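You operate a simulated robot arm through the tools that you are given. There is no shell and no other tool. Be economical: measure what you need, move in short steps, check, and stop when the job is done.

Carry out the task below with a simulated two-armed robot. There is one attempt and no reset: what you move stays moved.

JOB
On the counter top, fold the red check tea towel in half, so that its two long edges meet.

Only the result counts: the job must be done as asked and must still hold three seconds after the hand-in. Knocking over, shifting, dropping, spilling or breaking anything else fails it. Flat cloth is picked up by pressing the open fingertips on it (5 to 10 N) and closing them slowly along it; thin cloth reads only 2 to 8 mm in the jaws.

ROBOT AND FRAMES
Two 7-joint arms with two-finger parallel grippers on one trunk, on a base that drives. Base frame: it is fixed to the floor where the robot stands at the start and does not move with it; the origin is under the middle of the robot, x ahead of it, y to its left, z up; the surface under the hand at the start is at about z = 900. Readings come in mm, degrees, newtons and seconds.
The left shoulder is at the start at [60, 189, 1178], the right one opposite. With the tool pointing down near the work surface each hand reaches from about 100 to 660 mm from the robot's upright axis, wherever it stands, measured 20 degrees to its own side. Places, roughly: counter top [500, 0, 900]; red check tea towel [500, 0, 900]. Payload 3.43 kg a hand.
The TCP of each hand is the grasp point between the finger pads, 30 mm short of the fingertips. In the tool frame z runs along the fingers and y along their closing line. The gripper opens to 94 mm. The fingers are 28 mm wide and 10 mm thick; the gripper's body (50 by 96 mm) begins 55 mm behind the TCP.
Orientation is that of the tool frame in the base frame, as [roll, pitch, yaw] about the fixed x, y, z axes, in that order (R = Rz(yaw) Ry(pitch) Rx(roll)). With the fingers straight down and closing along the base's y, the tool's x points along the base's -x, its y along +y and its z along -z.

CONTROLS
- The arms move only by the tool arm_command. It takes "left_deltas", "right_deltas" or both (then of equal length, played together; a hand with none holds still); each is one flat list of numbers, 7 for each row, row after row: the turn, a rotation vector about the tool's x, y, z in degrees, then the shift along the tool's x, y, z in mm, then the finger opening in mm, from 0 to 94. In form: [rx, ry, rz, tx, ty, tz, grip, rx, ry, rz, tx, ty, tz, grip, ...]. A call has 1 to 8 rows; each row shifts and turns the commanded pose from where the row before left it, along the tool's axes as they then stand. A row lasts 0.2 s, in which the tool goes at most 50 mm and 8.6 degrees; a call with a longer step from one row to the next is refused whole, and so is a gripper value outside its range. A pose out of reach is approached as far as the arm can. The call stops where the force on the tool passes 40 N (or 10 N more than at its start, if that is more) or the arm is blocked; 0.2 s more then pass. Each finger travels about 153 mm/s and halts on what it meets, pressing with about 39 N; the grip force reading is that of the motor and also rises with nothing between the fingers. The clock runs only during rows and for 0.2 s after the last one: add rows that do not move to give the fingers time. The reply holds the time, the measured pose of the TCP, the force on the tool along the base axes, the opening and the grip force, in the units named above and with some noise, with the torque about the TCP (base axes, N m) and any sound that the robot's microphone picked up.
- Cameras (640 x 400 px; columns grow to the right, rows downward): "scene" is now at [-6.4, 31.8, 1721.2]; the picture's right is [0.34, -0.94, 0.00], its down [-0.83, -0.30, -0.48] and it looks along [0.45, 0.16, -0.88] (base axes); focal length 278 px, centre (320, 200). "left" rides on the left gripper at [76, -14, -103] in its tool frame; the picture's right is [0.18, 0.98, 0.00], its down [-0.75, 0.14, -0.64] and it looks along [-0.63, 0.12, 0.77] (tool axes); focal length 243 px, centre (320, 200). "right" rides on the right gripper at [76, 14, -103] in its tool frame; the picture's right is [-0.18, 0.98, 0.00], its down [-0.75, -0.14, -0.64] and it looks along [-0.63, -0.12, 0.77] (tool axes); focal length 243 px, centre (320, 200). There is no depth. A picture from a camera that has moved, and an enlarged one, comes with that camera's place and axes in the base frame and with its lens. The place of the scene camera against the robot may be out by one fixed shift of up to 25 mm in any direction.
- get_image(camera): a new picture of that camera. The clock stands still meanwhile.
- lift_body(by): slides the trunk up (or, below 0, down) by that many mm; the arms and the scene camera ride with it, the base frame stays. It gives what a move gives, with no picture.
- roll_base(legs): drives the robot by 1 to 6 legs, each [ahead, left, turn to the left] in mm, mm and degrees, along the robot's own axes; the way and the turn of a leg run together, so that a leg with both is an arc; at most 1500 mm and 180 degrees a leg. The arms and the cameras ride along, it lands a little off, and it stops where it bumps. It gives what a move gives.
- aim_head(pan, tilt): turns the head with the scene camera to pan (to the left, within 86 degrees either way) and tilt (down, from -29 to 69), counted from straight ahead of the robot. It gives what a move gives.
- zoom(camera, box): a new picture of the part [left, top, right, bottom] of that camera's present view, enlarged. The clock stands still meanwhile.
- finish_job(): hands the job in; it is judged then, once.

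Work in short steps. Places have to be worked out from the pictures, the camera data and where the tool is seen: move nearer, look again, correct. Check each grasp and each placing, and mend what went wrong. You have 120 turns and 108 pictures in all, those below and enlarged ones among them. Open the grippers and draw the arms clear of the work before you hand the job in, unless the task says otherwise; then end with one line.

The tools are called after "Call:" as a command line: name --argument value ..., lists and objects as JSON in quotes. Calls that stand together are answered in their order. arm_command: Moves the arms, as the interface text tells. Its arguments: {"type":"object","properties":{"left_deltas":{"type":"array","items":{"type":"number"}},"right_deltas":{"type":"array","items":{"type":"number"}}},"required":[]} The other tools are called the same way: lift_body (by) slides the trunk up or down; roll_base (legs) drives the base; aim_head (pan, tilt) turns the head that bears the scene camera; get_image (camera) takes a picture; zoom (camera, box) takes an enlarged picture of a part of a camera's view; finish_job () hands the job in.

At the start:

```text
time_s: 0.0
left_tool_pos: [454.1, 205.2, 1081.5]
left_tool_rot: [180.0, 0.0, 180.0]
left_contact_force: [-0.7, 0.3, 0.0]
left_moment: [0.01, 0.0, 0.02]
left_grip_width: 94.0
left_gripper_force: 0.1
right_tool_pos: [318.7, -141.9, 1085.5]
right_tool_rot: [-180.0, 0.0, 179.9]
right_contact_force: [0.4, -0.3, 0.1]
right_moment: [0.0, 0.05, -0.01]
right_grip_width: 93.9
right_gripper_force: 0.1
trunk travel left (down, up): [-850.0, 140.0]
robot x, y, heading: [3.2, 0.7, -0.1]
head pan, tilt: [19.8, 61.3]
```

scene: 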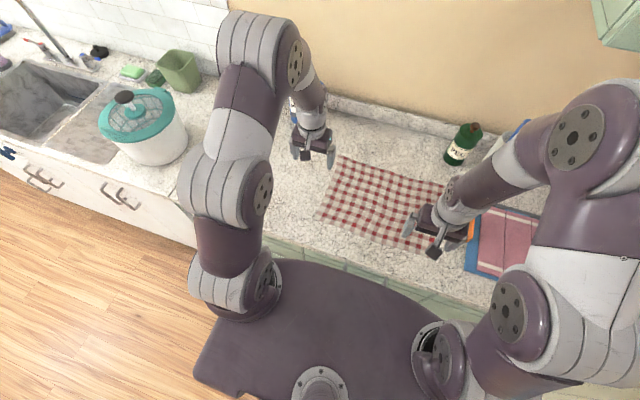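
right: 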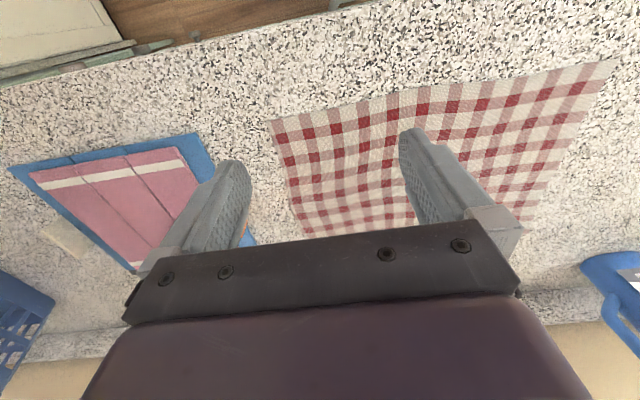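
left: 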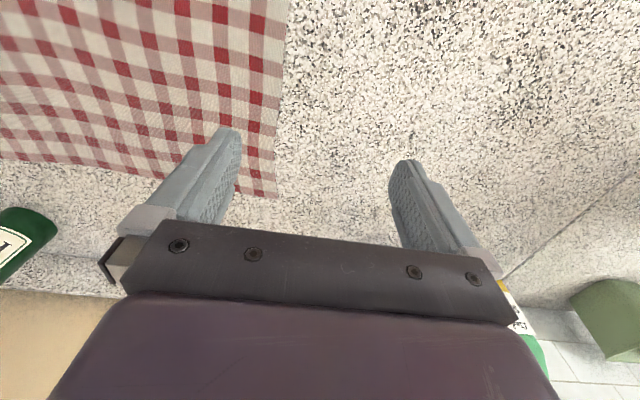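

The towel spans about x 348–621 and y −212–168, so its long edges run along y. I'll pinch the near edge at both corners and carry it to the far edge, starting by moving the hands above those corners and beginning a 90° turn so the fingers close along x.

Call:
arm_command --left_deltas '[0, 0, 0, 25.5, -13.8, 20, 94, 0, 0, 0, 25.5, -13.8, 20, 94, 0, 0, 0, 25.5, -13.8, 20, 80, 0, 0, 0, 25.5, -13.8, 20, 60, 0, 0, 8.5, 0, 0, 0, 40, 0, 0, 8.5, 0, 0, 0, 40, 0, 0, 8.5, 0, 0, 0, 40, 0, 0, 8.5, 0, 0, 0, 40]' --right_deltas '[0, 0, 0, -8.3, -13.3, 21, 94, 0, 0, 0, -8.3, -13.3, 21, 94, 0, 0, 0, -8.3, -13.3, 21, 80, 0, 0, 0, -8.3, -13.3, 21, 60, 0, 0, -8.5, 0, 0, 0, 40, 0, 0, -8.5, 0, 0, 0, 40, 0, 0, -8.5, 0, 0, 0, 40, 0, 0, -8.5, 0, 0, 0, 40]'

Call:
arm_command --left_deltas '[0, 0, 8, 0, 0, 0, 40, 0, 0, 8, 0, 0, 0, 40, 0, 0, 8, 0, 0, 0, 40, 0, 0, 8, 0, 0, 0, 40, 0, 0, 8, 0, 0, 0, 40, 0, 0, 8, 0, 0, 0, 40, 0, 0, 8, 0, 0, 0, 40]' --right_deltas '[0, 0, -8, 0, 0, 0, 40, 0, 0, -8, 0, 0, 0, 40, 0, 0, -8, 0, 0, 0, 40, 0, 0, -8, 0, 0, 0, 40, 0, 0, -8, 0, 0, 0, 40, 0, 0, -8, 0, 0, 0, 40, 0, 0, -8, 0, 0, 0, 40]'

Call:
get_image --camera "left"

Call:
get_image --camera "right"

Call:
get_image --camera "scene"

```text
time_s: 1.8
left_tool_pos: [351.2, 150.7, 1002.3]
left_tool_rot: [-180.0, 0.0, 145.9]
left_contact_force: [0.2, 0.0, 0.1]
left_moment: [0.01, 0.01, -0.01]
left_grip_width: 39.9
left_gripper_force: 0.0
right_tool_pos: [352.9, -194.0, 1001.2]
right_tool_rot: [-180.0, 0.0, -145.9]
right_contact_force: [-0.3, 0.1, 0.1]
right_moment: [-0.01, 0.03, 0.02]
right_grip_width: 40.1
right_gripper_force: 0.0
trunk travel left (down, up): [-850.0, 140.0]
robot x, y, heading: [-0.4, -0.9, -0.3]
head pan, tilt: [19.8, 61.3]
```

```text
time_s: 3.4
left_tool_pos: [350.7, 150.7, 1003.5]
left_tool_rot: [-179.9, 0.0, 89.9]
left_contact_force: [0.6, -0.1, -0.2]
left_moment: [0.0, -0.01, -0.01]
left_grip_width: 39.9
left_gripper_force: 0.1
right_tool_pos: [352.5, -195.9, 1001.5]
right_tool_rot: [-180.0, 0.0, -89.9]
right_contact_force: [0.2, 0.4, -0.1]
right_moment: [-0.01, -0.01, -0.02]
right_grip_width: 40.0
right_gripper_force: 0.0
trunk travel left (down, up): [-850.0, 140.0]
robot x, y, heading: [1.9, 0.0, -0.3]
head pan, tilt: [19.8, 61.3]
```

```text
104 pictures are left
camera left: at [337.9, 227.9, 1105.5], right [0.98, 0.18, 0.0], down [0.14, -0.75, 0.64], along [0.12, -0.63, -0.77], focal length 243 px, centre (320, 200)
```

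left: 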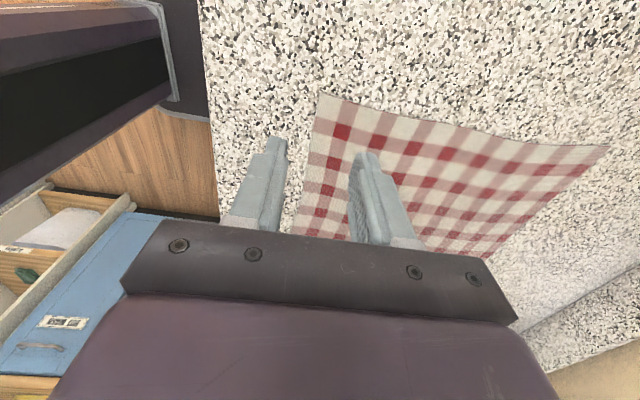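

```text
103 pictures are left
camera right: at [338.5, -271.8, 1104.5], right [-0.98, 0.18, 0.0], down [0.14, 0.75, 0.64], along [0.12, 0.63, -0.77], focal length 243 px, centre (320, 200)
```

right: 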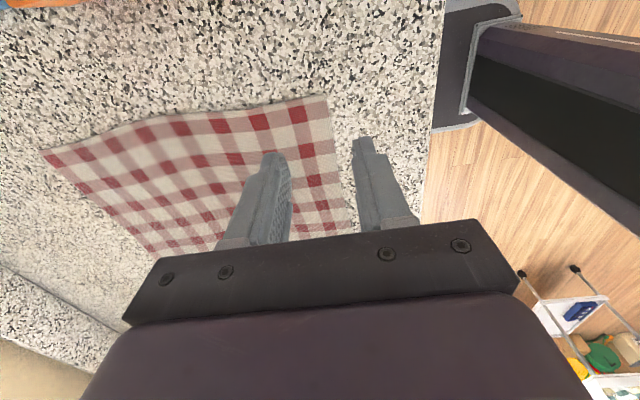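

```text
102 pictures are left
camera scene: at [-6.4, 31.7, 1721.2], right [0.34, -0.94, 0.0], down [-0.83, -0.3, -0.48], along [0.45, 0.16, -0.88], focal length 278 px, centre (320, 200)
```

scene: 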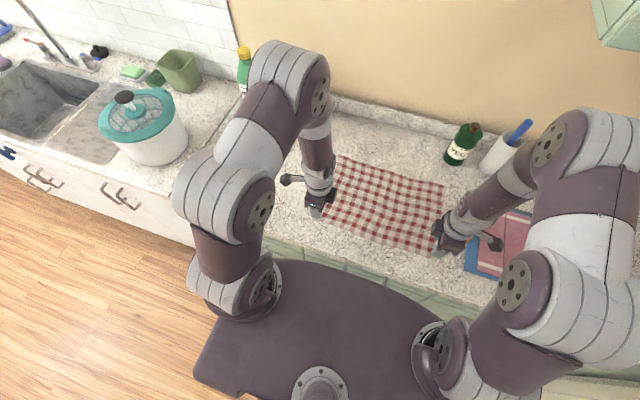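

The corner estimates agree between cameras: near edge at x≈349 on the left and 345 on the right, far edge at x≈620 and 616. Next I lower both hands to just above the surface, each straddling the near edge.

Call:
arm_command --left_deltas '[0, 0, 0, 0, 3, 22, 40, 0, 0, 0, 0, 0, 22, 40, 0, 0, 0, 0, 0, 20, 40, 0, 0, 0, 0, 0, 0, 40]' --right_deltas '[0, 0, 0, 0, 2.5, 22, 40, 0, 0, 0, 0, 0, 22, 40, 0, 0, 0, 0, 0, 20, 40, 0, 0, 0, 0, 0, 0, 40]'

Call:
get_image --camera "left"

Call:
get_image --camera "right"

```text
time_s: 4.4
left_tool_pos: [354.4, 150.8, 938.2]
left_tool_rot: [-180.0, 0.0, 90.0]
left_contact_force: [-0.3, -1.1, -0.6]
left_moment: [0.03, -0.01, 0.0]
left_grip_width: 39.9
left_gripper_force: 0.1
right_tool_pos: [350.0, -195.5, 935.5]
right_tool_rot: [180.0, 0.0, -89.9]
right_contact_force: [-0.5, 0.8, 0.0]
right_moment: [-0.03, 0.01, -0.02]
right_grip_width: 40.0
right_gripper_force: 0.1
trunk travel left (down, up): [-850.0, 140.0]
robot x, y, heading: [1.0, 3.7, 0.1]
head pan, tilt: [19.8, 61.3]
```

```text
101 pictures are left
camera left: at [340.4, 227.5, 1041.4], right [0.98, 0.18, 0.0], down [0.14, -0.75, 0.64], along [0.12, -0.63, -0.77], focal length 243 px, centre (320, 200)
```

left: 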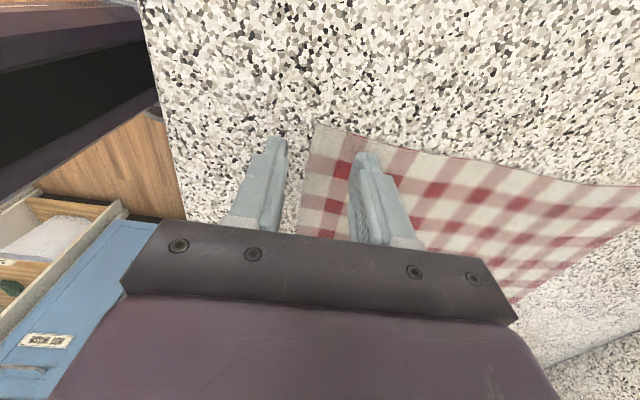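

```text
100 pictures are left
camera right: at [335.1, -270.9, 1038.7], right [-0.98, 0.18, 0.0], down [0.14, 0.75, 0.64], along [0.12, 0.63, -0.77], focal length 243 px, centre (320, 200)
```

right: 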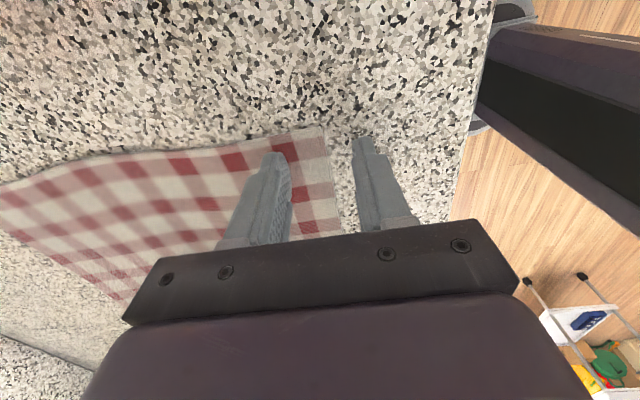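

Both hands straddle the edge as planned. I lower them in small steps until they touch.

Call:
arm_command --left_deltas '[0, 0, 0, 0, 0, 2, 40, 0, 0, 0, 0, 0, 2, 40, 0, 0, 0, 0, 0, 2, 40, 0, 0, 0, 0, 0, 0, 40]' --right_deltas '[0, 0, 0, 0, 0, 2, 40, 0, 0, 0, 0, 0, 2, 40, 0, 0, 0, 0, 0, 2, 40, 0, 0, 0, 0, 0, 0, 40]'

```text
time_s: 5.4
left_tool_pos: [354.4, 150.4, 931.7]
left_tool_rot: [180.0, 0.0, 90.1]
left_contact_force: [-1.0, -0.3, 1.4]
left_moment: [0.01, 0.0, -0.03]
left_grip_width: 40.2
left_gripper_force: 0.1
right_tool_pos: [350.6, -195.0, 932.1]
right_tool_rot: [-180.0, -0.1, -90.0]
right_contact_force: [0.6, 0.4, 2.4]
right_moment: [-0.03, -0.09, 0.04]
right_grip_width: 40.3
right_gripper_force: 0.7
trunk travel left (down, up): [-850.0, 140.0]
robot x, y, heading: [-1.8, -2.2, 0.1]
head pan, tilt: [19.8, 61.3]
```

Contact is starting, with 1.4 N on the left and 2.4 N on the right. I press a little further.

Call:
arm_command --left_deltas '[0, 0, 0, 0, 0, 1.5, 40, 0, 0, 0, 0, 0, 0, 40]' --right_deltas '[0, 0, 0, 0, 0, 1, 40, 0, 0, 0, 0, 0, 0, 40]'

```text
time_s: 6.0
left_tool_pos: [354.8, 150.4, 932.0]
left_tool_rot: [179.8, 0.0, 90.0]
left_contact_force: [0.0, 1.8, 17.5]
left_moment: [0.19, -0.44, 0.06]
left_grip_width: 40.2
left_gripper_force: 0.6
right_tool_pos: [349.7, -194.5, 931.9]
right_tool_rot: [-179.9, -0.1, -90.1]
right_contact_force: [1.6, -0.7, 7.6]
right_moment: [-0.09, -0.22, -0.02]
right_grip_width: 40.9
right_gripper_force: 0.5
trunk travel left (down, up): [-850.0, 140.0]
robot x, y, heading: [-0.3, -0.6, 0.3]
head pan, tilt: [19.8, 61.3]
```

The left reads 17.5 N, so I ease it off by 0.8 mm. Then I close slowly while shifting +x, so the inner finger stays in place and the outer one gathers the hem.

Call:
arm_command --left_deltas '[0, 0, 0, 0, 0, -0.8, 40, 0, 0, 0, 0, 2.5, 0, 35, 0, 0, 0, 0, 2.5, 0, 30, 0, 0, 0, 0, 2.5, 0, 25, 0, 0, 0, 0, 2.5, 0, 20]' --right_deltas '[0, 0, 0, 0, 0, 0, 40, 0, 0, 0, 0, -2.5, 0, 35, 0, 0, 0, 0, -2.5, 0, 30, 0, 0, 0, 0, -2.5, 0, 25, 0, 0, 0, 0, -2.5, 0, 20]'

Call:
get_image --camera "left"

Call:
get_image --camera "right"

```text
time_s: 7.2
left_tool_pos: [362.2, 150.3, 930.9]
left_tool_rot: [179.8, 0.0, 90.0]
left_contact_force: [0.6, 0.2, 0.9]
left_moment: [0.0, 0.02, 0.01]
left_grip_width: 19.9
left_gripper_force: 0.0
right_tool_pos: [358.5, -193.5, 933.0]
right_tool_rot: [180.0, 0.0, -90.0]
right_contact_force: [-3.2, 0.9, 17.9]
right_moment: [-0.18, -0.13, -0.01]
right_grip_width: 17.6
right_gripper_force: 0.0
trunk travel left (down, up): [-850.0, 140.0]
robot x, y, heading: [2.2, 1.5, -0.1]
head pan, tilt: [19.8, 61.3]
```

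```text
99 pictures are left
camera left: at [349.1, 227.7, 1034.9], right [0.98, 0.18, 0.0], down [0.14, -0.75, 0.64], along [0.12, -0.63, -0.77], focal length 243 px, centre (320, 200)
```

left: 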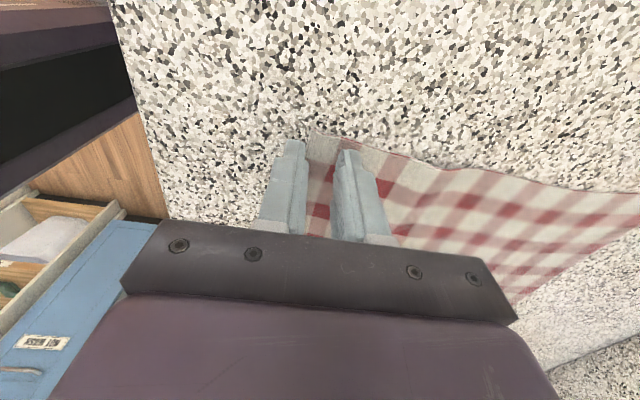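

```text
98 pictures are left
camera right: at [344.9, -270.9, 1034.2], right [-0.98, 0.18, 0.0], down [0.14, 0.75, 0.64], along [0.12, 0.63, -0.77], focal length 243 px, centre (320, 200)
```

right: 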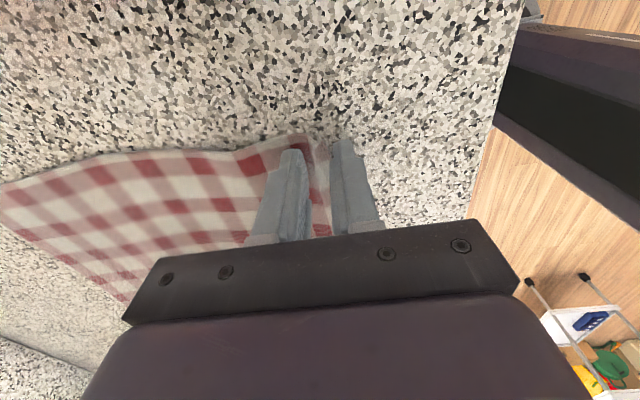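

The right hand is bunching the hem, but the left has lost its pressure. I press the left down 0.8 mm, ease the right up 0.6 mm, and keep closing.

Call:
arm_command --left_deltas '[0, 0, 0, 0, 0, 0.8, 20, 0, 0, 0, 0, 2, 0, 16, 0, 0, 0, 0, 2, 0, 12, 0, 0, 0, 0, 2, 0, 8]' --right_deltas '[0, 0, 0, 0, 0, -0.6, 20, 0, 0, 0, 0, -2, 0, 16, 0, 0, 0, 0, -2, 0, 12, 0, 0, 0, 0, -2, 0, 8]'

Call:
zoom --camera "left" --box '[200, 80, 460, 250]'

Call:
zoom --camera "right" --box '[180, 80, 440, 250]'

```text
time_s: 8.2
left_tool_pos: [369.0, 149.4, 931.7]
left_tool_rot: [179.9, 0.0, 90.0]
left_contact_force: [-2.8, -0.5, 18.8]
left_moment: [-0.01, 0.04, 0.03]
left_grip_width: 7.2
left_gripper_force: 0.1
right_tool_pos: [363.7, -195.0, 931.9]
right_tool_rot: [-180.0, 0.0, -90.0]
right_contact_force: [-0.6, -0.5, 1.3]
right_moment: [0.01, 0.01, 0.0]
right_grip_width: 8.1
right_gripper_force: 0.1
trunk travel left (down, up): [-850.0, 140.0]
robot x, y, heading: [0.5, -1.4, -0.0]
head pan, tilt: [19.8, 61.3]
```

```text
2.35 times, centred on (330, 165) of left
camera zoom: at [355.0, 226.9, 1034.6], right [0.98, 0.18, 0.0], down [0.14, -0.75, 0.64], along [0.12, -0.63, -0.77], focal length 571 px, centre (296, 282)
```

zoom: 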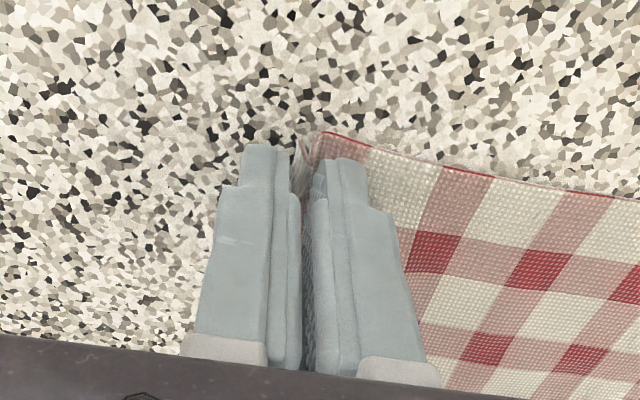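

```text
2.35 times, centred on (310, 165) of right
camera zoom: at [350.1, -271.1, 1034.5], right [-0.98, 0.18, 0.0], down [0.14, 0.75, 0.64], along [0.12, 0.63, -0.77], focal length 571 px, centre (344, 282)
```

zoom: 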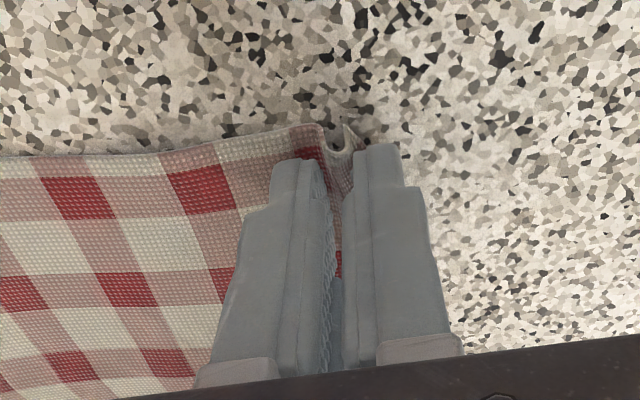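

The hem has risen between the pads on both sides. I close fully.

Call:
arm_command --left_deltas '[0, 0, 0, 0, 1, -0.4, 5, 0, 0, 0, 0, 1, 0, 2, 0, 0, 0, 0, 0, 0, 0, 0, 0, 0, 0, 0, 0, 0]' --right_deltas '[0, 0, 0, 0, -1, 0.3, 5, 0, 0, 0, 0, -1, 0, 2, 0, 0, 0, 0, 0, 0, 0, 0, 0, 0, 0, 0, 0, 0]'

Call:
arm_command --left_deltas '[0, 0, 0, 0, 0, -10, 0, 0, 0, 0, 0, 0, -10, 0, 0, 0, 0, 0, 0, -10, 0, 0, 0, 0, 0, 0, 0, 0]' --right_deltas '[0, 0, 0, 0, 0, -10, 0, 0, 0, 0, 0, 0, -10, 0, 0, 0, 0, 0, 0, -10, 0, 0, 0, 0, 0, 0, 0, 0]'

Call:
get_image --camera "left"

Call:
get_image --camera "right"

```text
time_s: 9.2
left_tool_pos: [370.7, 149.3, 930.8]
left_tool_rot: [179.9, 0.0, 90.0]
left_contact_force: [-2.6, 1.0, 16.1]
left_moment: [0.01, 0.02, 0.0]
left_grip_width: 2.1
left_gripper_force: 36.3
right_tool_pos: [366.0, -194.0, 931.8]
right_tool_rot: [-179.9, -0.1, -89.9]
right_contact_force: [-0.9, -0.9, 8.2]
right_moment: [-0.08, -0.01, 0.0]
right_grip_width: 2.2
right_gripper_force: 36.5
trunk travel left (down, up): [-850.0, 140.0]
robot x, y, heading: [-0.3, 2.3, -0.1]
head pan, tilt: [19.8, 61.3]
```

```text
time_s: 10.2
left_tool_pos: [371.6, 149.8, 959.8]
left_tool_rot: [-180.0, 0.0, 90.0]
left_contact_force: [-0.6, -0.3, -0.2]
left_moment: [-0.04, -0.04, -0.02]
left_grip_width: 1.8
left_gripper_force: 36.6
right_tool_pos: [366.4, -195.4, 961.0]
right_tool_rot: [180.0, 0.0, -90.0]
right_contact_force: [-0.7, 1.2, -0.5]
right_moment: [0.02, -0.01, 0.0]
right_grip_width: 2.2
right_gripper_force: 36.4
trunk travel left (down, up): [-850.0, 140.0]
robot x, y, heading: [1.2, 2.0, 0.0]
head pan, tilt: [19.8, 61.3]
```

```text
95 pictures are left
camera left: at [358.0, 226.6, 1063.8], right [0.98, 0.18, 0.0], down [0.14, -0.75, 0.64], along [0.12, -0.63, -0.77], focal length 243 px, centre (320, 200)
```

left: 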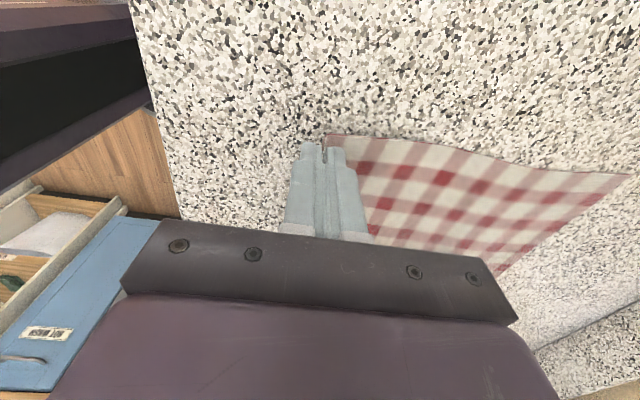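

```text
94 pictures are left
camera right: at [353.5, -271.8, 1063.5], right [-0.98, 0.18, 0.0], down [0.14, 0.75, 0.64], along [0.12, 0.63, -0.77], focal length 243 px, centre (320, 200)
```

right: 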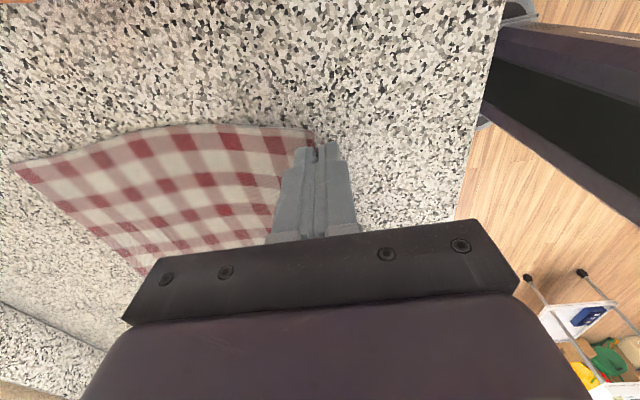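

Both hands hold the hem at about 2 mm. I carry it in an arc over the fold line at x≈484, going halfway first.

Call:
arm_command --left_deltas '[0, 0, 0, 0, 10, -12.5, 0, 0, 0, 0, 0, 10, -12.5, 0, 0, 0, 0, 0, 12.5, -10, 0, 0, 0, 0, 0, 12.5, -10, 0, 0, 0, 0, 0, 15, -6, 0, 0, 0, 0, 0, 15, -6, 0, 0, 0, 0, 0, 17, -3, 0, 0, 0, 0, 0, 17, -2, 0]' --right_deltas '[0, 0, 0, 0, -10, -12.5, 0, 0, 0, 0, 0, -10, -12.5, 0, 0, 0, 0, 0, -12.5, -10, 0, 0, 0, 0, 0, -12.5, -10, 0, 0, 0, 0, 0, -15, -6, 0, 0, 0, 0, 0, -15, -6, 0, 0, 0, 0, 0, -17, -3, 0, 0, 0, 0, 0, -17, -2, 0]'

Call:
get_image --camera "scene"

Call:
get_image --camera "left"

Call:
get_image --camera "right"

```text
time_s: 12.0
left_tool_pos: [482.7, 149.2, 1022.0]
left_tool_rot: [-179.9, 0.0, 90.0]
left_contact_force: [0.2, -0.5, 0.7]
left_moment: [0.01, 0.01, -0.01]
left_grip_width: 1.7
left_gripper_force: 36.8
right_tool_pos: [478.2, -194.9, 1022.9]
right_tool_rot: [179.9, 0.0, -90.0]
right_contact_force: [-0.1, 0.9, -0.5]
right_moment: [0.01, 0.03, -0.02]
right_grip_width: 2.1
right_gripper_force: 36.2
trunk travel left (down, up): [-850.0, 140.0]
robot x, y, heading: [-0.2, -1.6, 0.2]
head pan, tilt: [19.8, 61.3]
```

```text
93 pictures are left
camera scene: at [-5.0, 31.8, 1721.2], right [0.34, -0.94, 0.0], down [-0.83, -0.3, -0.48], along [0.45, 0.16, -0.88], focal length 278 px, centre (320, 200)
```

scene: 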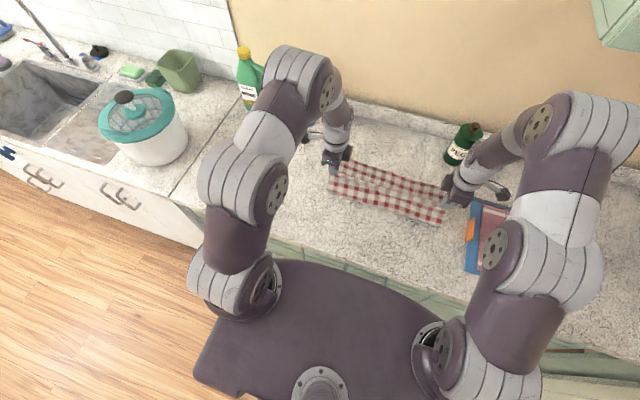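

```text
92 pictures are left
camera left: at [468.7, 226.6, 1125.1], right [0.98, 0.18, 0.0], down [0.14, -0.75, 0.64], along [0.12, -0.63, -0.77], focal length 243 px, centre (320, 200)
```

left: 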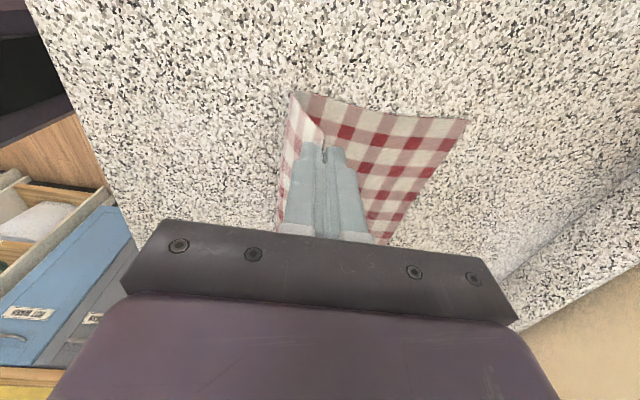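

```text
91 pictures are left
camera right: at [463.9, -270.5, 1125.9], right [-0.98, 0.18, 0.0], down [0.14, 0.75, 0.64], along [0.12, 0.63, -0.77], focal length 243 px, centre (320, 200)
```

right: 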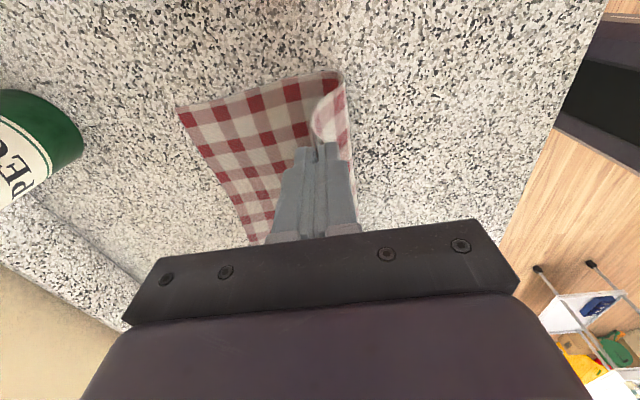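

The fold is forming well and the far edge has hardly moved. I continue the arc forward and down, keeping the right hand clear of the bottle at about [730, −235].

Call:
arm_command --left_deltas '[0, 0, 0, 0, 16, 1, 0, 0, 0, 0, 0, 16, 2, 0, 0, 0, 0, 0, 17, 5, 0, 0, 0, 0, 0, 17, 7, 0, 0, 0, 0, 0, 15, 11, 0, 0, 0, 0, 0, 15, 13, 0, 0, 0, 0, 0, 10, 13, 0, 0, 0, 0, 0, 8, 13, 0]' --right_deltas '[0, 0, 0, 0, -16, 1, 0, 0, 0, 0, 0, -16, 2, 0, 0, 0, 0, 0, -17, 5, 0, 0, 0, 0, 0, -17, 7, 0, 0, 0, 0, 0, -15, 11, 0, 0, 0, 0, 0, -15, 13, 0, 0, 0, 0, 0, -10, 13, 0, 0, 0, 0, 0, -8, 13, 0]'

Call:
get_image --camera "scene"

Call:
get_image --camera "left"

Call:
get_image --camera "right"

```text
time_s: 13.8
left_tool_pos: [594.8, 149.4, 957.5]
left_tool_rot: [180.0, 0.0, 90.0]
left_contact_force: [0.1, -0.4, 0.2]
left_moment: [-0.02, 0.01, -0.03]
left_grip_width: 1.5
left_gripper_force: 36.3
right_tool_pos: [591.5, -194.4, 956.0]
right_tool_rot: [179.9, 0.0, -90.0]
right_contact_force: [0.0, -0.2, -0.4]
right_moment: [0.05, 0.02, -0.03]
right_grip_width: 2.1
right_gripper_force: 37.2
trunk travel left (down, up): [-850.0, 140.0]
robot x, y, heading: [-1.9, -3.0, 0.1]
head pan, tilt: [19.8, 61.3]
```

```text
90 pictures are left
camera scene: at [-5.1, 31.7, 1721.3], right [0.34, -0.94, 0.0], down [-0.83, -0.3, -0.48], along [0.45, 0.16, -0.88], focal length 278 px, centre (320, 200)
```

scene: 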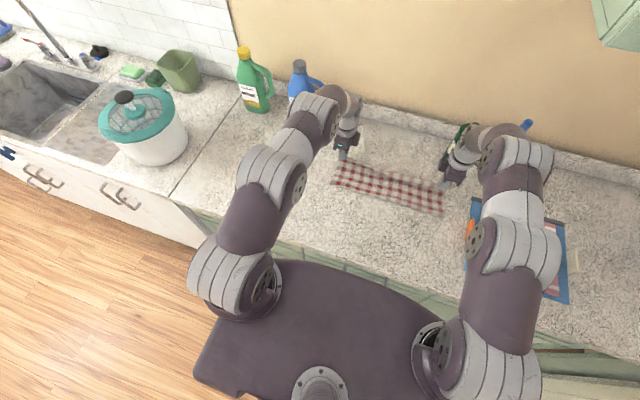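

```text
89 pictures are left
camera left: at [581.9, 227.4, 1061.0], right [0.98, 0.18, 0.0], down [0.14, -0.75, 0.64], along [0.12, -0.63, -0.77], focal length 243 px, centre (320, 200)
```

left: 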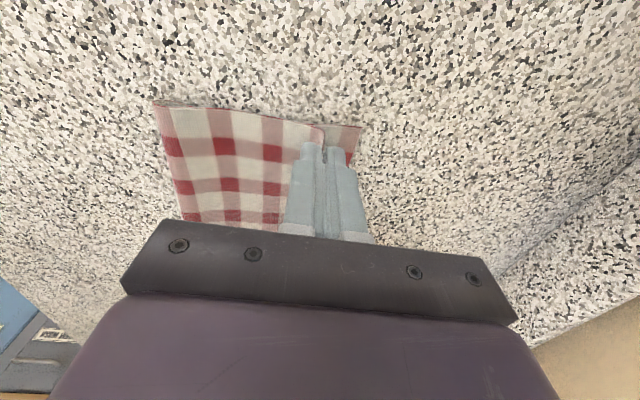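

```text
88 pictures are left
camera right: at [577.4, -270.7, 1059.8], right [-0.98, 0.18, 0.0], down [0.14, 0.75, 0.64], along [0.12, 0.63, -0.77], focal length 243 px, centre (320, 200)
```

right: 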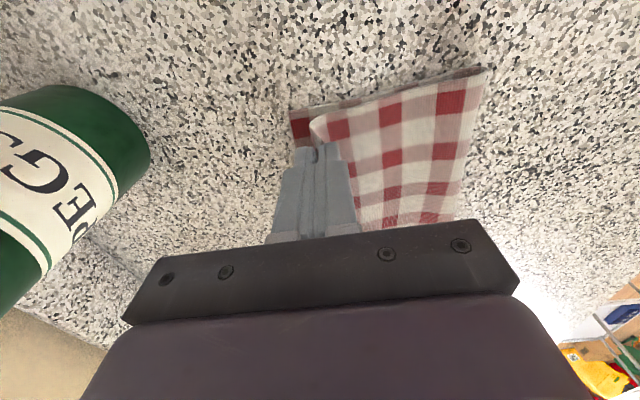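

The fold line is at x≈486. The far edge is now at about 623 on the left and 607 on the right. I zoom in to see how the hem sits in the jaws before placing it.

Call:
zoom --camera "left" --box '[240, 70, 420, 190]'

Call:
zoom --camera "right" --box '[220, 70, 400, 190]'

```text
3.33 times, centred on (330, 130) of left
camera zoom: at [581.9, 227.4, 1061.0], right [0.98, 0.18, 0.0], down [0.14, -0.75, 0.64], along [0.12, -0.63, -0.77], focal length 809 px, centre (287, 433)
```

zoom: 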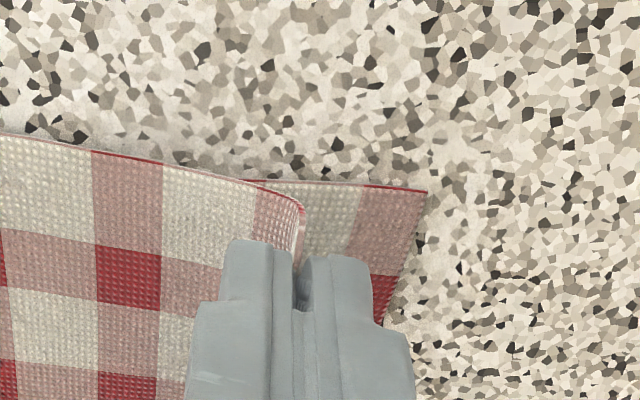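

```text
3.33 times, centred on (310, 130) of right
camera zoom: at [577.4, -270.7, 1059.8], right [-0.98, 0.18, 0.0], down [0.14, 0.75, 0.64], along [0.12, 0.63, -0.77], focal length 809 px, centre (353, 433)
```

zoom: 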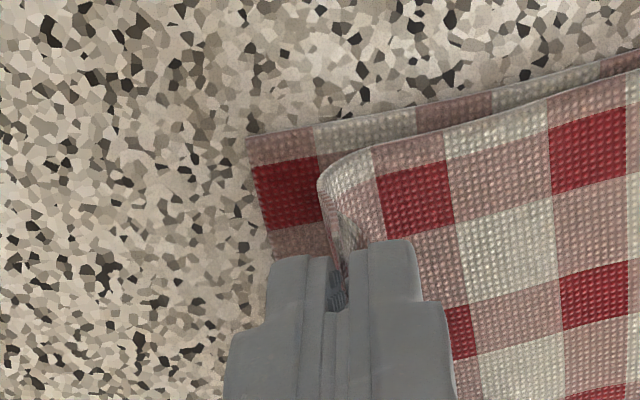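

The hem is hooked in the jaws with about 22 mm gathered. I adjust the left by +6 mm and the right by −5 mm in x, then lower both to touch.

Call:
arm_command --left_deltas '[0, 0, 0, 0, 3, 5, 0, 0, 0, 0, 0, 3, 5, 0, 0, 0, 0, 0, 0, 5, 0, 0, 0, 0, 0, 0, 4, 0, 0, 0, 0, 0, 0, 2, 0, 0, 0, 0, 0, 0, 0, 0]' --right_deltas '[0, 0, 0, 0, 3, 5, 0, 0, 0, 0, 0, 2, 5, 0, 0, 0, 0, 0, 0, 5, 0, 0, 0, 0, 0, 0, 4, 0, 0, 0, 0, 0, 0, 2, 0, 0, 0, 0, 0, 0, 0, 0]'

Call:
zoom --camera "left" --box '[120, 40, 440, 240]'

Call:
zoom --camera "right" --box '[200, 40, 520, 240]'

```text
time_s: 15.2
left_tool_pos: [600.3, 150.5, 937.3]
left_tool_rot: [180.0, 0.0, 89.9]
left_contact_force: [-0.1, -0.3, 0.5]
left_moment: [-0.05, -0.04, -0.04]
left_grip_width: 2.1
left_gripper_force: 35.8
right_tool_pos: [586.4, -194.9, 939.6]
right_tool_rot: [-179.9, 0.1, -90.1]
right_contact_force: [0.5, 0.0, 7.3]
right_moment: [-0.02, -0.06, -0.02]
right_grip_width: 2.1
right_gripper_force: 37.0
trunk travel left (down, up): [-850.0, 140.0]
robot x, y, heading: [-1.2, 0.8, 0.2]
head pan, tilt: [19.8, 61.3]
```

```text
2.00 times, centred on (280, 140) of left
camera zoom: at [586.2, 228.0, 1040.7], right [0.98, 0.18, 0.0], down [0.14, -0.75, 0.64], along [0.12, -0.63, -0.77], focal length 485 px, centre (400, 320)
```

zoom: 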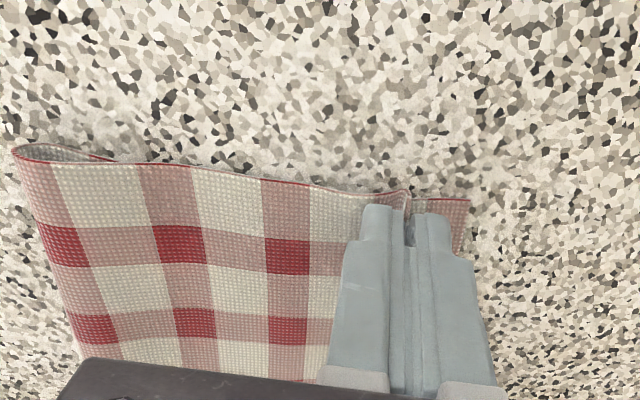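

```text
2.00 times, centred on (360, 140) of right
camera zoom: at [571.7, -271.2, 1041.1], right [-0.98, 0.18, 0.0], down [0.14, 0.75, 0.64], along [0.12, 0.63, -0.77], focal length 485 px, centre (240, 320)
```

zoom: 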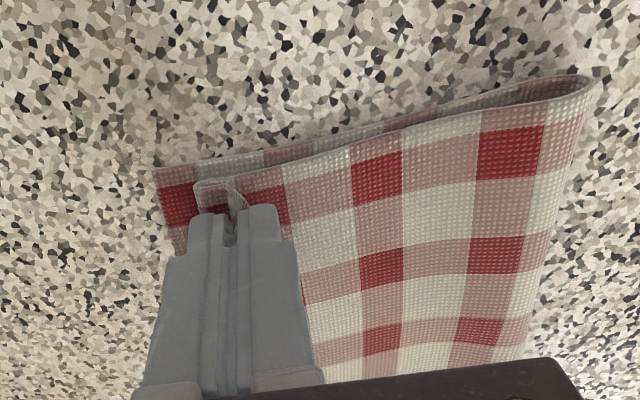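

The right is touching at 7 N and the left is just above. I lower the left a little more, then release gently with a small opening.

Call:
arm_command --left_deltas '[0, 0, 0, 0, 0, 1.5, 0, 0, 0, 0, 0, 0, 1, 0, 0, 0, 0, 0, 0, 0, 5, 0, 0, 0, 0, 0, 0, 10, 0, 0, 0, 0, 0, 0, 14, 0, 0, 0, 0, 0, 0, 14]' --right_deltas '[0, 0, 0, 0, 0, 0, 0, 0, 0, 0, 0, 0, -0.3, 0, 0, 0, 0, 0, 0, 0, 5, 0, 0, 0, 0, 0, 0, 10, 0, 0, 0, 0, 0, 0, 14, 0, 0, 0, 0, 0, 0, 14]'

Call:
zoom --camera "left" --box '[120, 40, 440, 240]'

Call:
zoom --camera "right" --box '[200, 40, 520, 240]'

```text
time_s: 16.6
left_tool_pos: [600.2, 150.0, 934.7]
left_tool_rot: [179.9, 0.0, 89.9]
left_contact_force: [-0.1, -0.5, 0.6]
left_moment: [0.01, -0.03, -0.02]
left_grip_width: 14.0
left_gripper_force: 0.0
right_tool_pos: [586.1, -195.6, 937.2]
right_tool_rot: [179.8, 0.0, -90.0]
right_contact_force: [0.6, 0.3, 0.0]
right_moment: [0.0, 0.01, 0.0]
right_grip_width: 14.2
right_gripper_force: 0.1
trunk travel left (down, up): [-850.0, 140.0]
robot x, y, heading: [-1.7, -2.5, -0.2]
head pan, tilt: [19.8, 61.3]
```

```text
2.00 times, centred on (280, 140) of left
camera zoom: at [586.9, 227.7, 1037.4], right [0.98, 0.18, 0.0], down [0.14, -0.75, 0.64], along [0.12, -0.63, -0.77], focal length 485 px, centre (400, 320)
```

zoom: 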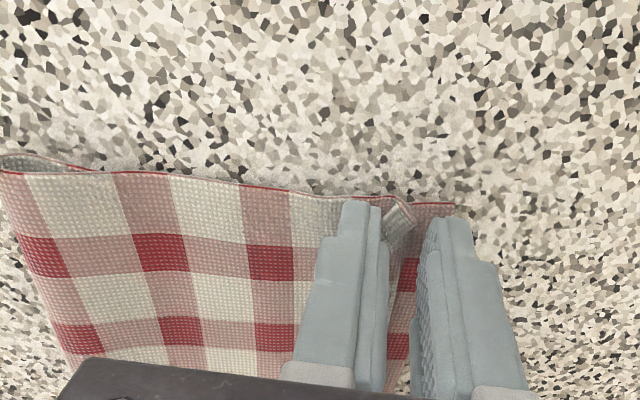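

```text
2.00 times, centred on (360, 140) of right
camera zoom: at [571.7, -271.8, 1040.2], right [-0.98, 0.18, 0.0], down [0.14, 0.75, 0.64], along [0.12, 0.63, -0.77], focal length 485 px, centre (240, 320)
```

zoom: 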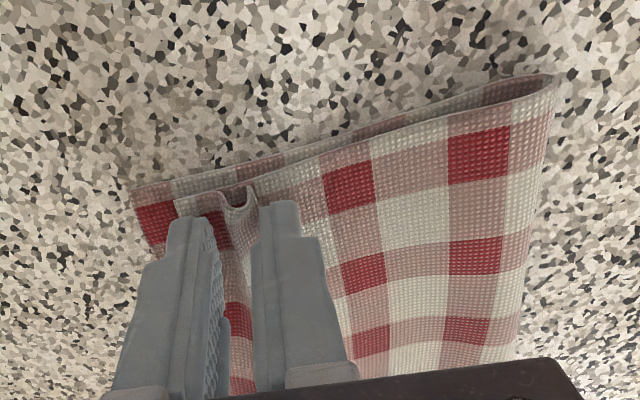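

The cloth is released. I lift both hands straight up to see how the hem settles.

Call:
arm_command --left_deltas '[0, 0, 0, 0, 0, -3, 18, 0, 0, 0, 0, 0, -5, 20, 0, 0, 0, 0, 0, -10, 20, 0, 0, 0, 0, 0, -20, 20, 0, 0, 0, 0, 0, -20, 20, 0, 0, 0, 0, 0, 0, 20]' --right_deltas '[0, 0, 0, 0, 0, -3, 18, 0, 0, 0, 0, 0, -5, 20, 0, 0, 0, 0, 0, -10, 20, 0, 0, 0, 0, 0, -20, 20, 0, 0, 0, 0, 0, -20, 20, 0, 0, 0, 0, 0, 0, 20]'

Call:
get_image --camera "left"

Call:
get_image --camera "right"

Call:
zoom --camera "scene" --box '[300, 120, 480, 240]'

```text
time_s: 18.0
left_tool_pos: [601.0, 150.0, 992.5]
left_tool_rot: [-180.0, -0.1, 90.0]
left_contact_force: [0.8, 0.0, 0.3]
left_moment: [0.0, 0.02, -0.04]
left_grip_width: 20.0
left_gripper_force: 0.0
right_tool_pos: [586.5, -193.6, 996.0]
right_tool_rot: [179.8, 0.0, -90.0]
right_contact_force: [-0.1, -0.4, -0.3]
right_moment: [0.0, 0.03, 0.0]
right_grip_width: 19.9
right_gripper_force: 0.0
trunk travel left (down, up): [-850.0, 140.0]
robot x, y, heading: [3.0, -1.3, 0.1]
head pan, tilt: [19.8, 61.3]
```

```text
81 pictures are left
camera left: at [587.8, 226.7, 1096.0], right [0.98, 0.18, 0.0], down [0.14, -0.75, 0.64], along [0.12, -0.63, -0.77], focal length 243 px, centre (320, 200)
```

left: 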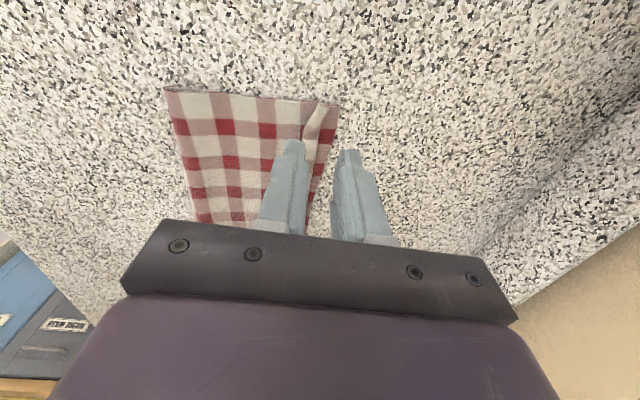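

```text
80 pictures are left
camera right: at [572.7, -271.0, 1098.7], right [-0.98, 0.18, 0.0], down [0.14, 0.75, 0.64], along [0.12, 0.63, -0.77], focal length 243 px, centre (320, 200)
```

right: 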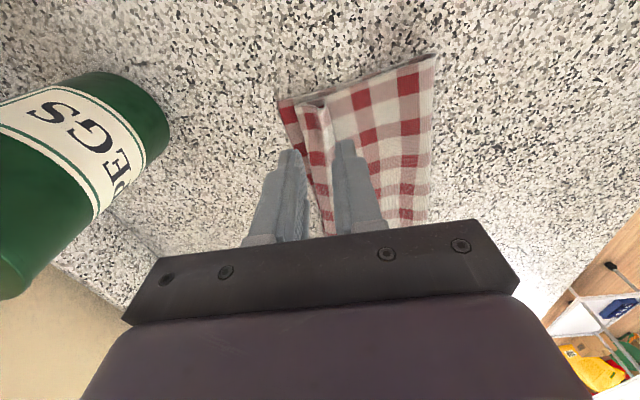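

```text
3.33 times, centred on (390, 180) of scene
camera zoom: at [-5.4, 31.7, 1721.2], right [0.34, -0.94, 0.0], down [-0.83, -0.3, -0.48], along [0.45, 0.16, -0.88], focal length 926 px, centre (87, 267)
```

zoom: 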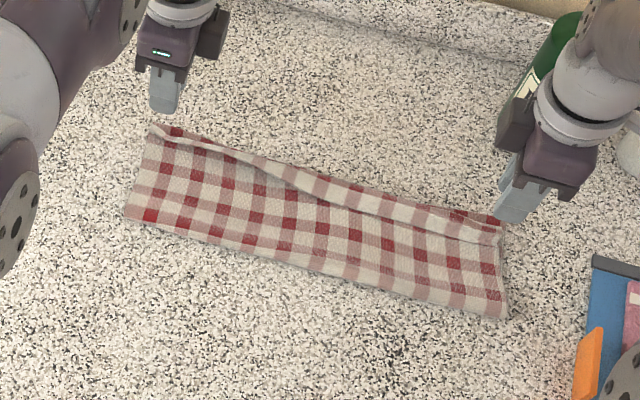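

The hem has turned back along the edge as a flap about 20 mm wide. I take closer looks before unrolling it.

Call:
zoom --camera "left" --box '[140, 60, 380, 210]'

Call:
zoom --camera "right" --box '[240, 40, 480, 190]'

Call:
zoom --camera "scene" --box '[330, 145, 450, 220]'

```text
2.67 times, centred on (260, 135) of left
camera zoom: at [587.8, 226.7, 1096.0], right [0.98, 0.18, 0.0], down [0.14, -0.75, 0.64], along [0.12, -0.63, -0.77], focal length 647 px, centre (480, 373)
```

zoom: 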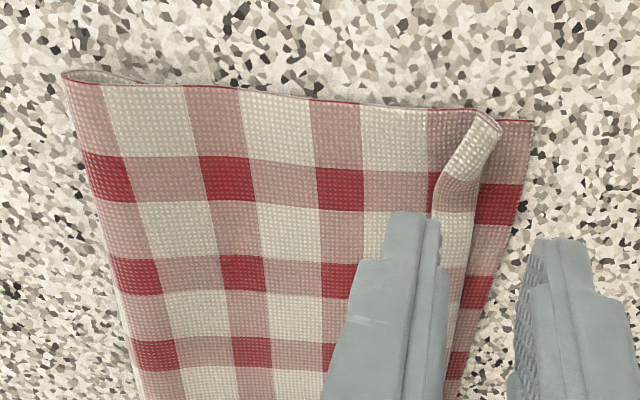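

```text
2.67 times, centred on (360, 115) of right
camera zoom: at [572.7, -271.0, 1098.7], right [-0.98, 0.18, 0.0], down [0.14, 0.75, 0.64], along [0.12, 0.63, -0.77], focal length 647 px, centre (213, 427)
```

zoom: 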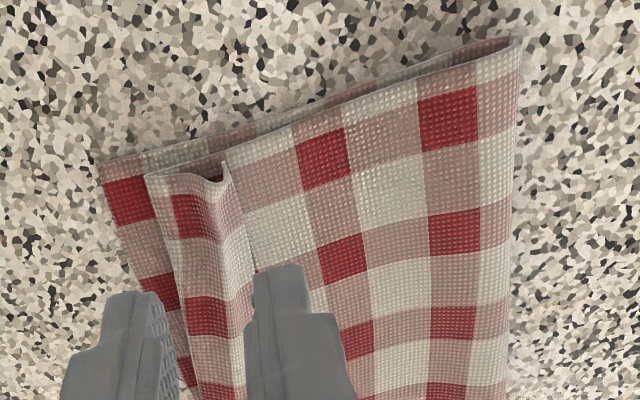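

```text
5.33 times, centred on (390, 182) of scene
camera zoom: at [-5.4, 31.7, 1721.2], right [0.34, -0.94, 0.0], down [-0.83, -0.3, -0.48], along [0.45, 0.16, -0.88], focal length 1481 px, centre (-53, 293)
```

zoom: 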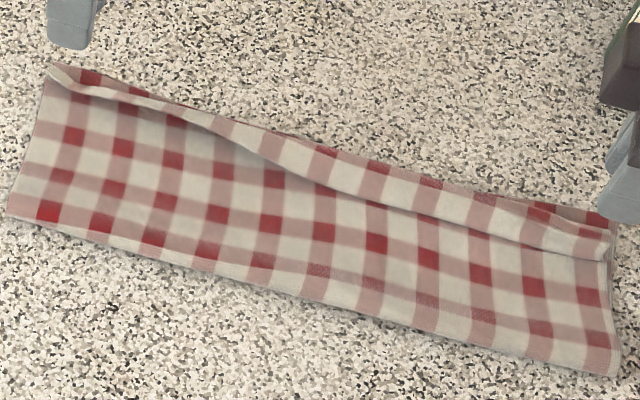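

The flap is turned back toward −x, roughly x 578–604 at the right end, with its free edge slightly raised. I'll turn the hands back so the fingers spread along y, like a wide sweeper, and push the flap over toward +x. First I rotate and back off for a clear view.

Call:
arm_command --left_deltas '[0, 0, 0, 0, -15, -10, 20, 0, 0, 0, 0, -15, -10, 20, 0, 0, -8.5, 0, 0, 0, 30, 0, 0, -8.5, 0, 0, 0, 40, 0, 0, -8.5, 0, 0, 0, 50, 0, 0, -8.5, 0, 0, 0, 60, 0, 0, -8.5, 0, 0, 0, 60, 0, 0, -8.5, 0, 0, 0, 60]' --right_deltas '[0, 0, 0, 0, 15, -10, 20, 0, 0, 0, 0, 15, -10, 20, 0, 0, 8.5, 0, 0, 0, 30, 0, 0, 8.5, 0, 0, 0, 40, 0, 0, 8.5, 0, 0, 0, 50, 0, 0, 8.5, 0, 0, 0, 60, 0, 0, 8.5, 0, 0, 0, 60, 0, 0, 8.5, 0, 0, 0, 60]'

Call:
arm_command --left_deltas '[0, 0, -8, 0, 0, 0, 60, 0, 0, -8, 0, 0, 0, 60, 0, 0, -8, 0, 0, 0, 60, 0, 0, -8, 0, 0, 0, 60, 0, 0, -7, 0, 0, 0, 60, 0, 0, 0, 20, 0, 0, 60, 0, 0, 0, 0, 0, 0, 60]' --right_deltas '[0, 0, 8, 0, 0, 0, 60, 0, 0, 8, 0, 0, 0, 60, 0, 0, 8, 0, 0, 0, 60, 0, 0, 8, 0, 0, 0, 60, 0, 0, 7, 0, 0, 0, 60, 0, 0, 0, 20, 0, 0, 60, 0, 0, 0, 0, 0, 0, 60]'

Call:
get_image --camera "left"

Call:
get_image --camera "right"

```text
time_s: 19.8
left_tool_pos: [570.7, 150.4, 1012.9]
left_tool_rot: [180.0, 0.0, 141.1]
left_contact_force: [-0.9, 0.9, -0.3]
left_moment: [-0.03, 0.0, -0.02]
left_grip_width: 60.2
left_gripper_force: 0.0
right_tool_pos: [554.6, -193.5, 1016.7]
right_tool_rot: [180.0, 0.0, -141.2]
right_contact_force: [0.5, -1.2, -1.3]
right_moment: [-0.01, -0.01, 0.01]
right_grip_width: 60.2
right_gripper_force: 0.0
trunk travel left (down, up): [-850.0, 140.0]
robot x, y, heading: [1.9, -1.0, 0.1]
head pan, tilt: [19.8, 61.3]
```

```text
time_s: 21.4
left_tool_pos: [552.1, 150.1, 1013.4]
left_tool_rot: [180.0, -0.1, 179.9]
left_contact_force: [-0.4, -0.2, -0.2]
left_moment: [0.0, 0.02, -0.01]
left_grip_width: 60.1
left_gripper_force: 0.1
right_tool_pos: [535.4, -194.0, 1014.5]
right_tool_rot: [-180.0, 0.0, 180.0]
right_contact_force: [0.3, -0.1, -0.3]
right_moment: [-0.04, -0.01, -0.01]
right_grip_width: 60.0
right_gripper_force: 0.0
trunk travel left (down, up): [-850.0, 140.0]
robot x, y, heading: [-0.1, -2.5, 0.2]
head pan, tilt: [19.8, 61.3]
```

```text
75 pictures are left
camera left: at [477.2, 137.0, 1116.0], right [-0.18, 0.98, 0.0], down [0.75, 0.14, 0.64], along [0.63, 0.12, -0.77], focal length 243 px, centre (320, 200)
```

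left: 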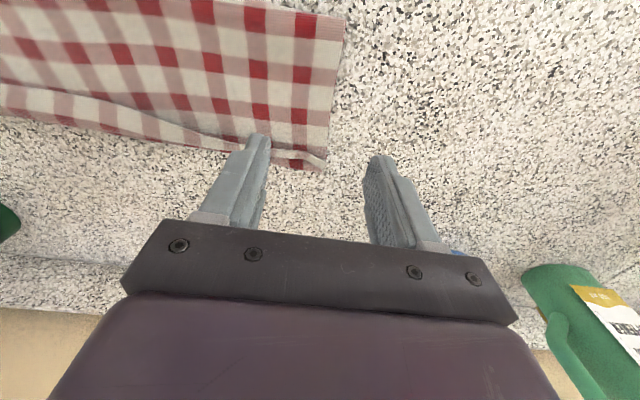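

```text
74 pictures are left
camera right: at [460.5, -179.4, 1118.4], right [0.18, 0.98, 0.0], down [0.75, -0.14, 0.64], along [0.63, -0.12, -0.77], focal length 243 px, centre (320, 200)
```

right: 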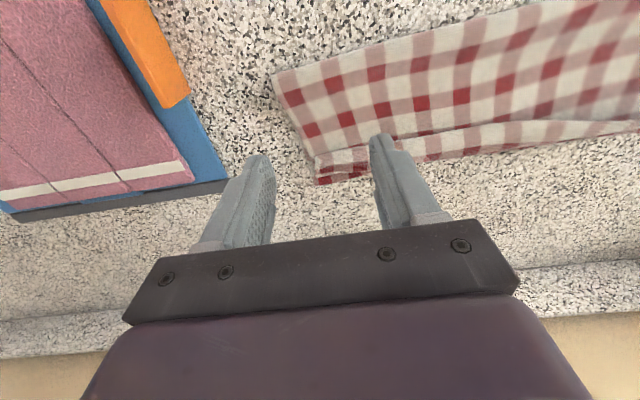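

The cameras now have a view of the flap, so I zoom in on it.

Call:
zoom --camera "left" --box '[0, 0, 360, 200]'

Call:
zoom --camera "right" --box '[260, 20, 620, 220]'

```text
1.78 times, centred on (180, 100) of left
camera zoom: at [477.2, 137.0, 1116.0], right [-0.18, 0.98, 0.0], down [0.75, 0.14, 0.64], along [0.63, 0.12, -0.77], focal length 431 px, centre (569, 378)
```

zoom: 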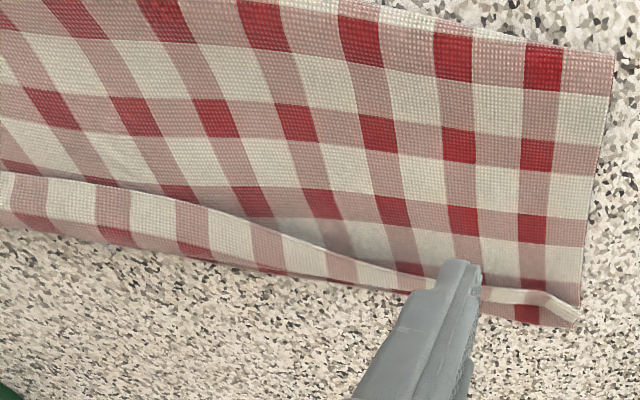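

```text
1.78 times, centred on (440, 120) of right
camera zoom: at [460.5, -179.4, 1118.4], right [0.18, 0.98, 0.0], down [0.75, -0.14, 0.64], along [0.63, -0.12, -0.77], focal length 431 px, centre (107, 342)
```

zoom: 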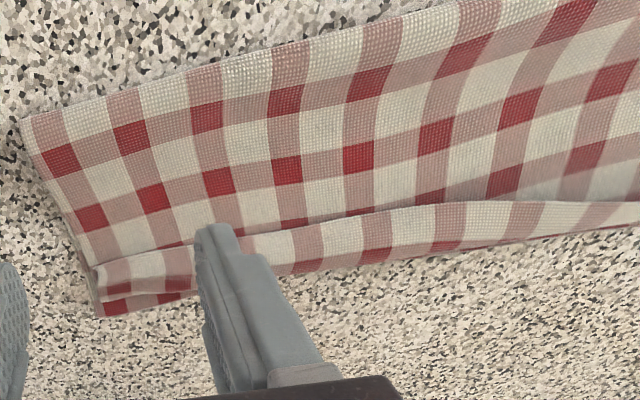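

The right end's flap edge is at x≈578 and its crease at ≈605. I start with the right hand, lowering the spread fingers just behind the flap edge.

Call:
arm_command --right_deltas '[0, 0, 0, -9, 7, 20, 60, 0, 0, 0, -8, 7, 20, 60, 0, 0, 0, 0, 0, 20, 60, 0, 0, 0, 0, 0, 14, 60, 0, 0, 0, 0, 0, 3, 60, 0, 0, 0, 0, 0, 0, 60]'

Call:
get_image --camera "right"

```text
time_s: 22.8
left_tool_pos: [550.9, 150.1, 1013.5]
left_tool_rot: [180.0, 0.0, 180.0]
left_contact_force: [-0.2, 0.4, -0.8]
left_moment: [0.01, 0.03, -0.02]
left_grip_width: 60.2
left_gripper_force: 0.1
right_tool_pos: [553.3, -180.6, 938.6]
right_tool_rot: [-180.0, 0.0, 180.0]
right_contact_force: [-0.9, -0.1, -0.8]
right_moment: [0.04, 0.02, -0.01]
right_grip_width: 60.0
right_gripper_force: 0.1
trunk travel left (down, up): [-850.0, 140.0]
robot x, y, heading: [-0.1, 2.4, -0.2]
head pan, tilt: [19.8, 61.3]
```

```text
71 pictures are left
camera right: at [476.7, -166.4, 1041.2], right [0.18, 0.98, 0.0], down [0.75, -0.14, 0.64], along [0.63, -0.12, -0.77], focal length 243 px, centre (320, 200)
```

right: 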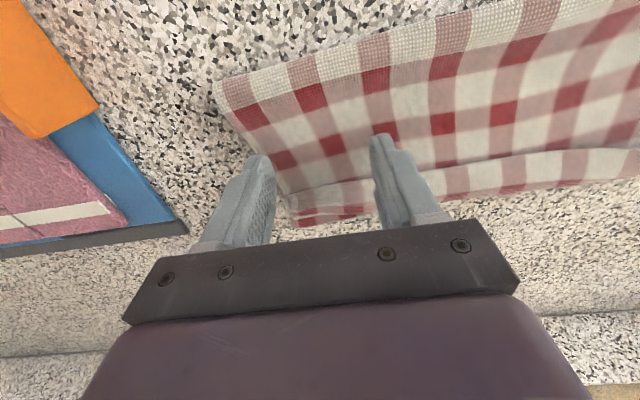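

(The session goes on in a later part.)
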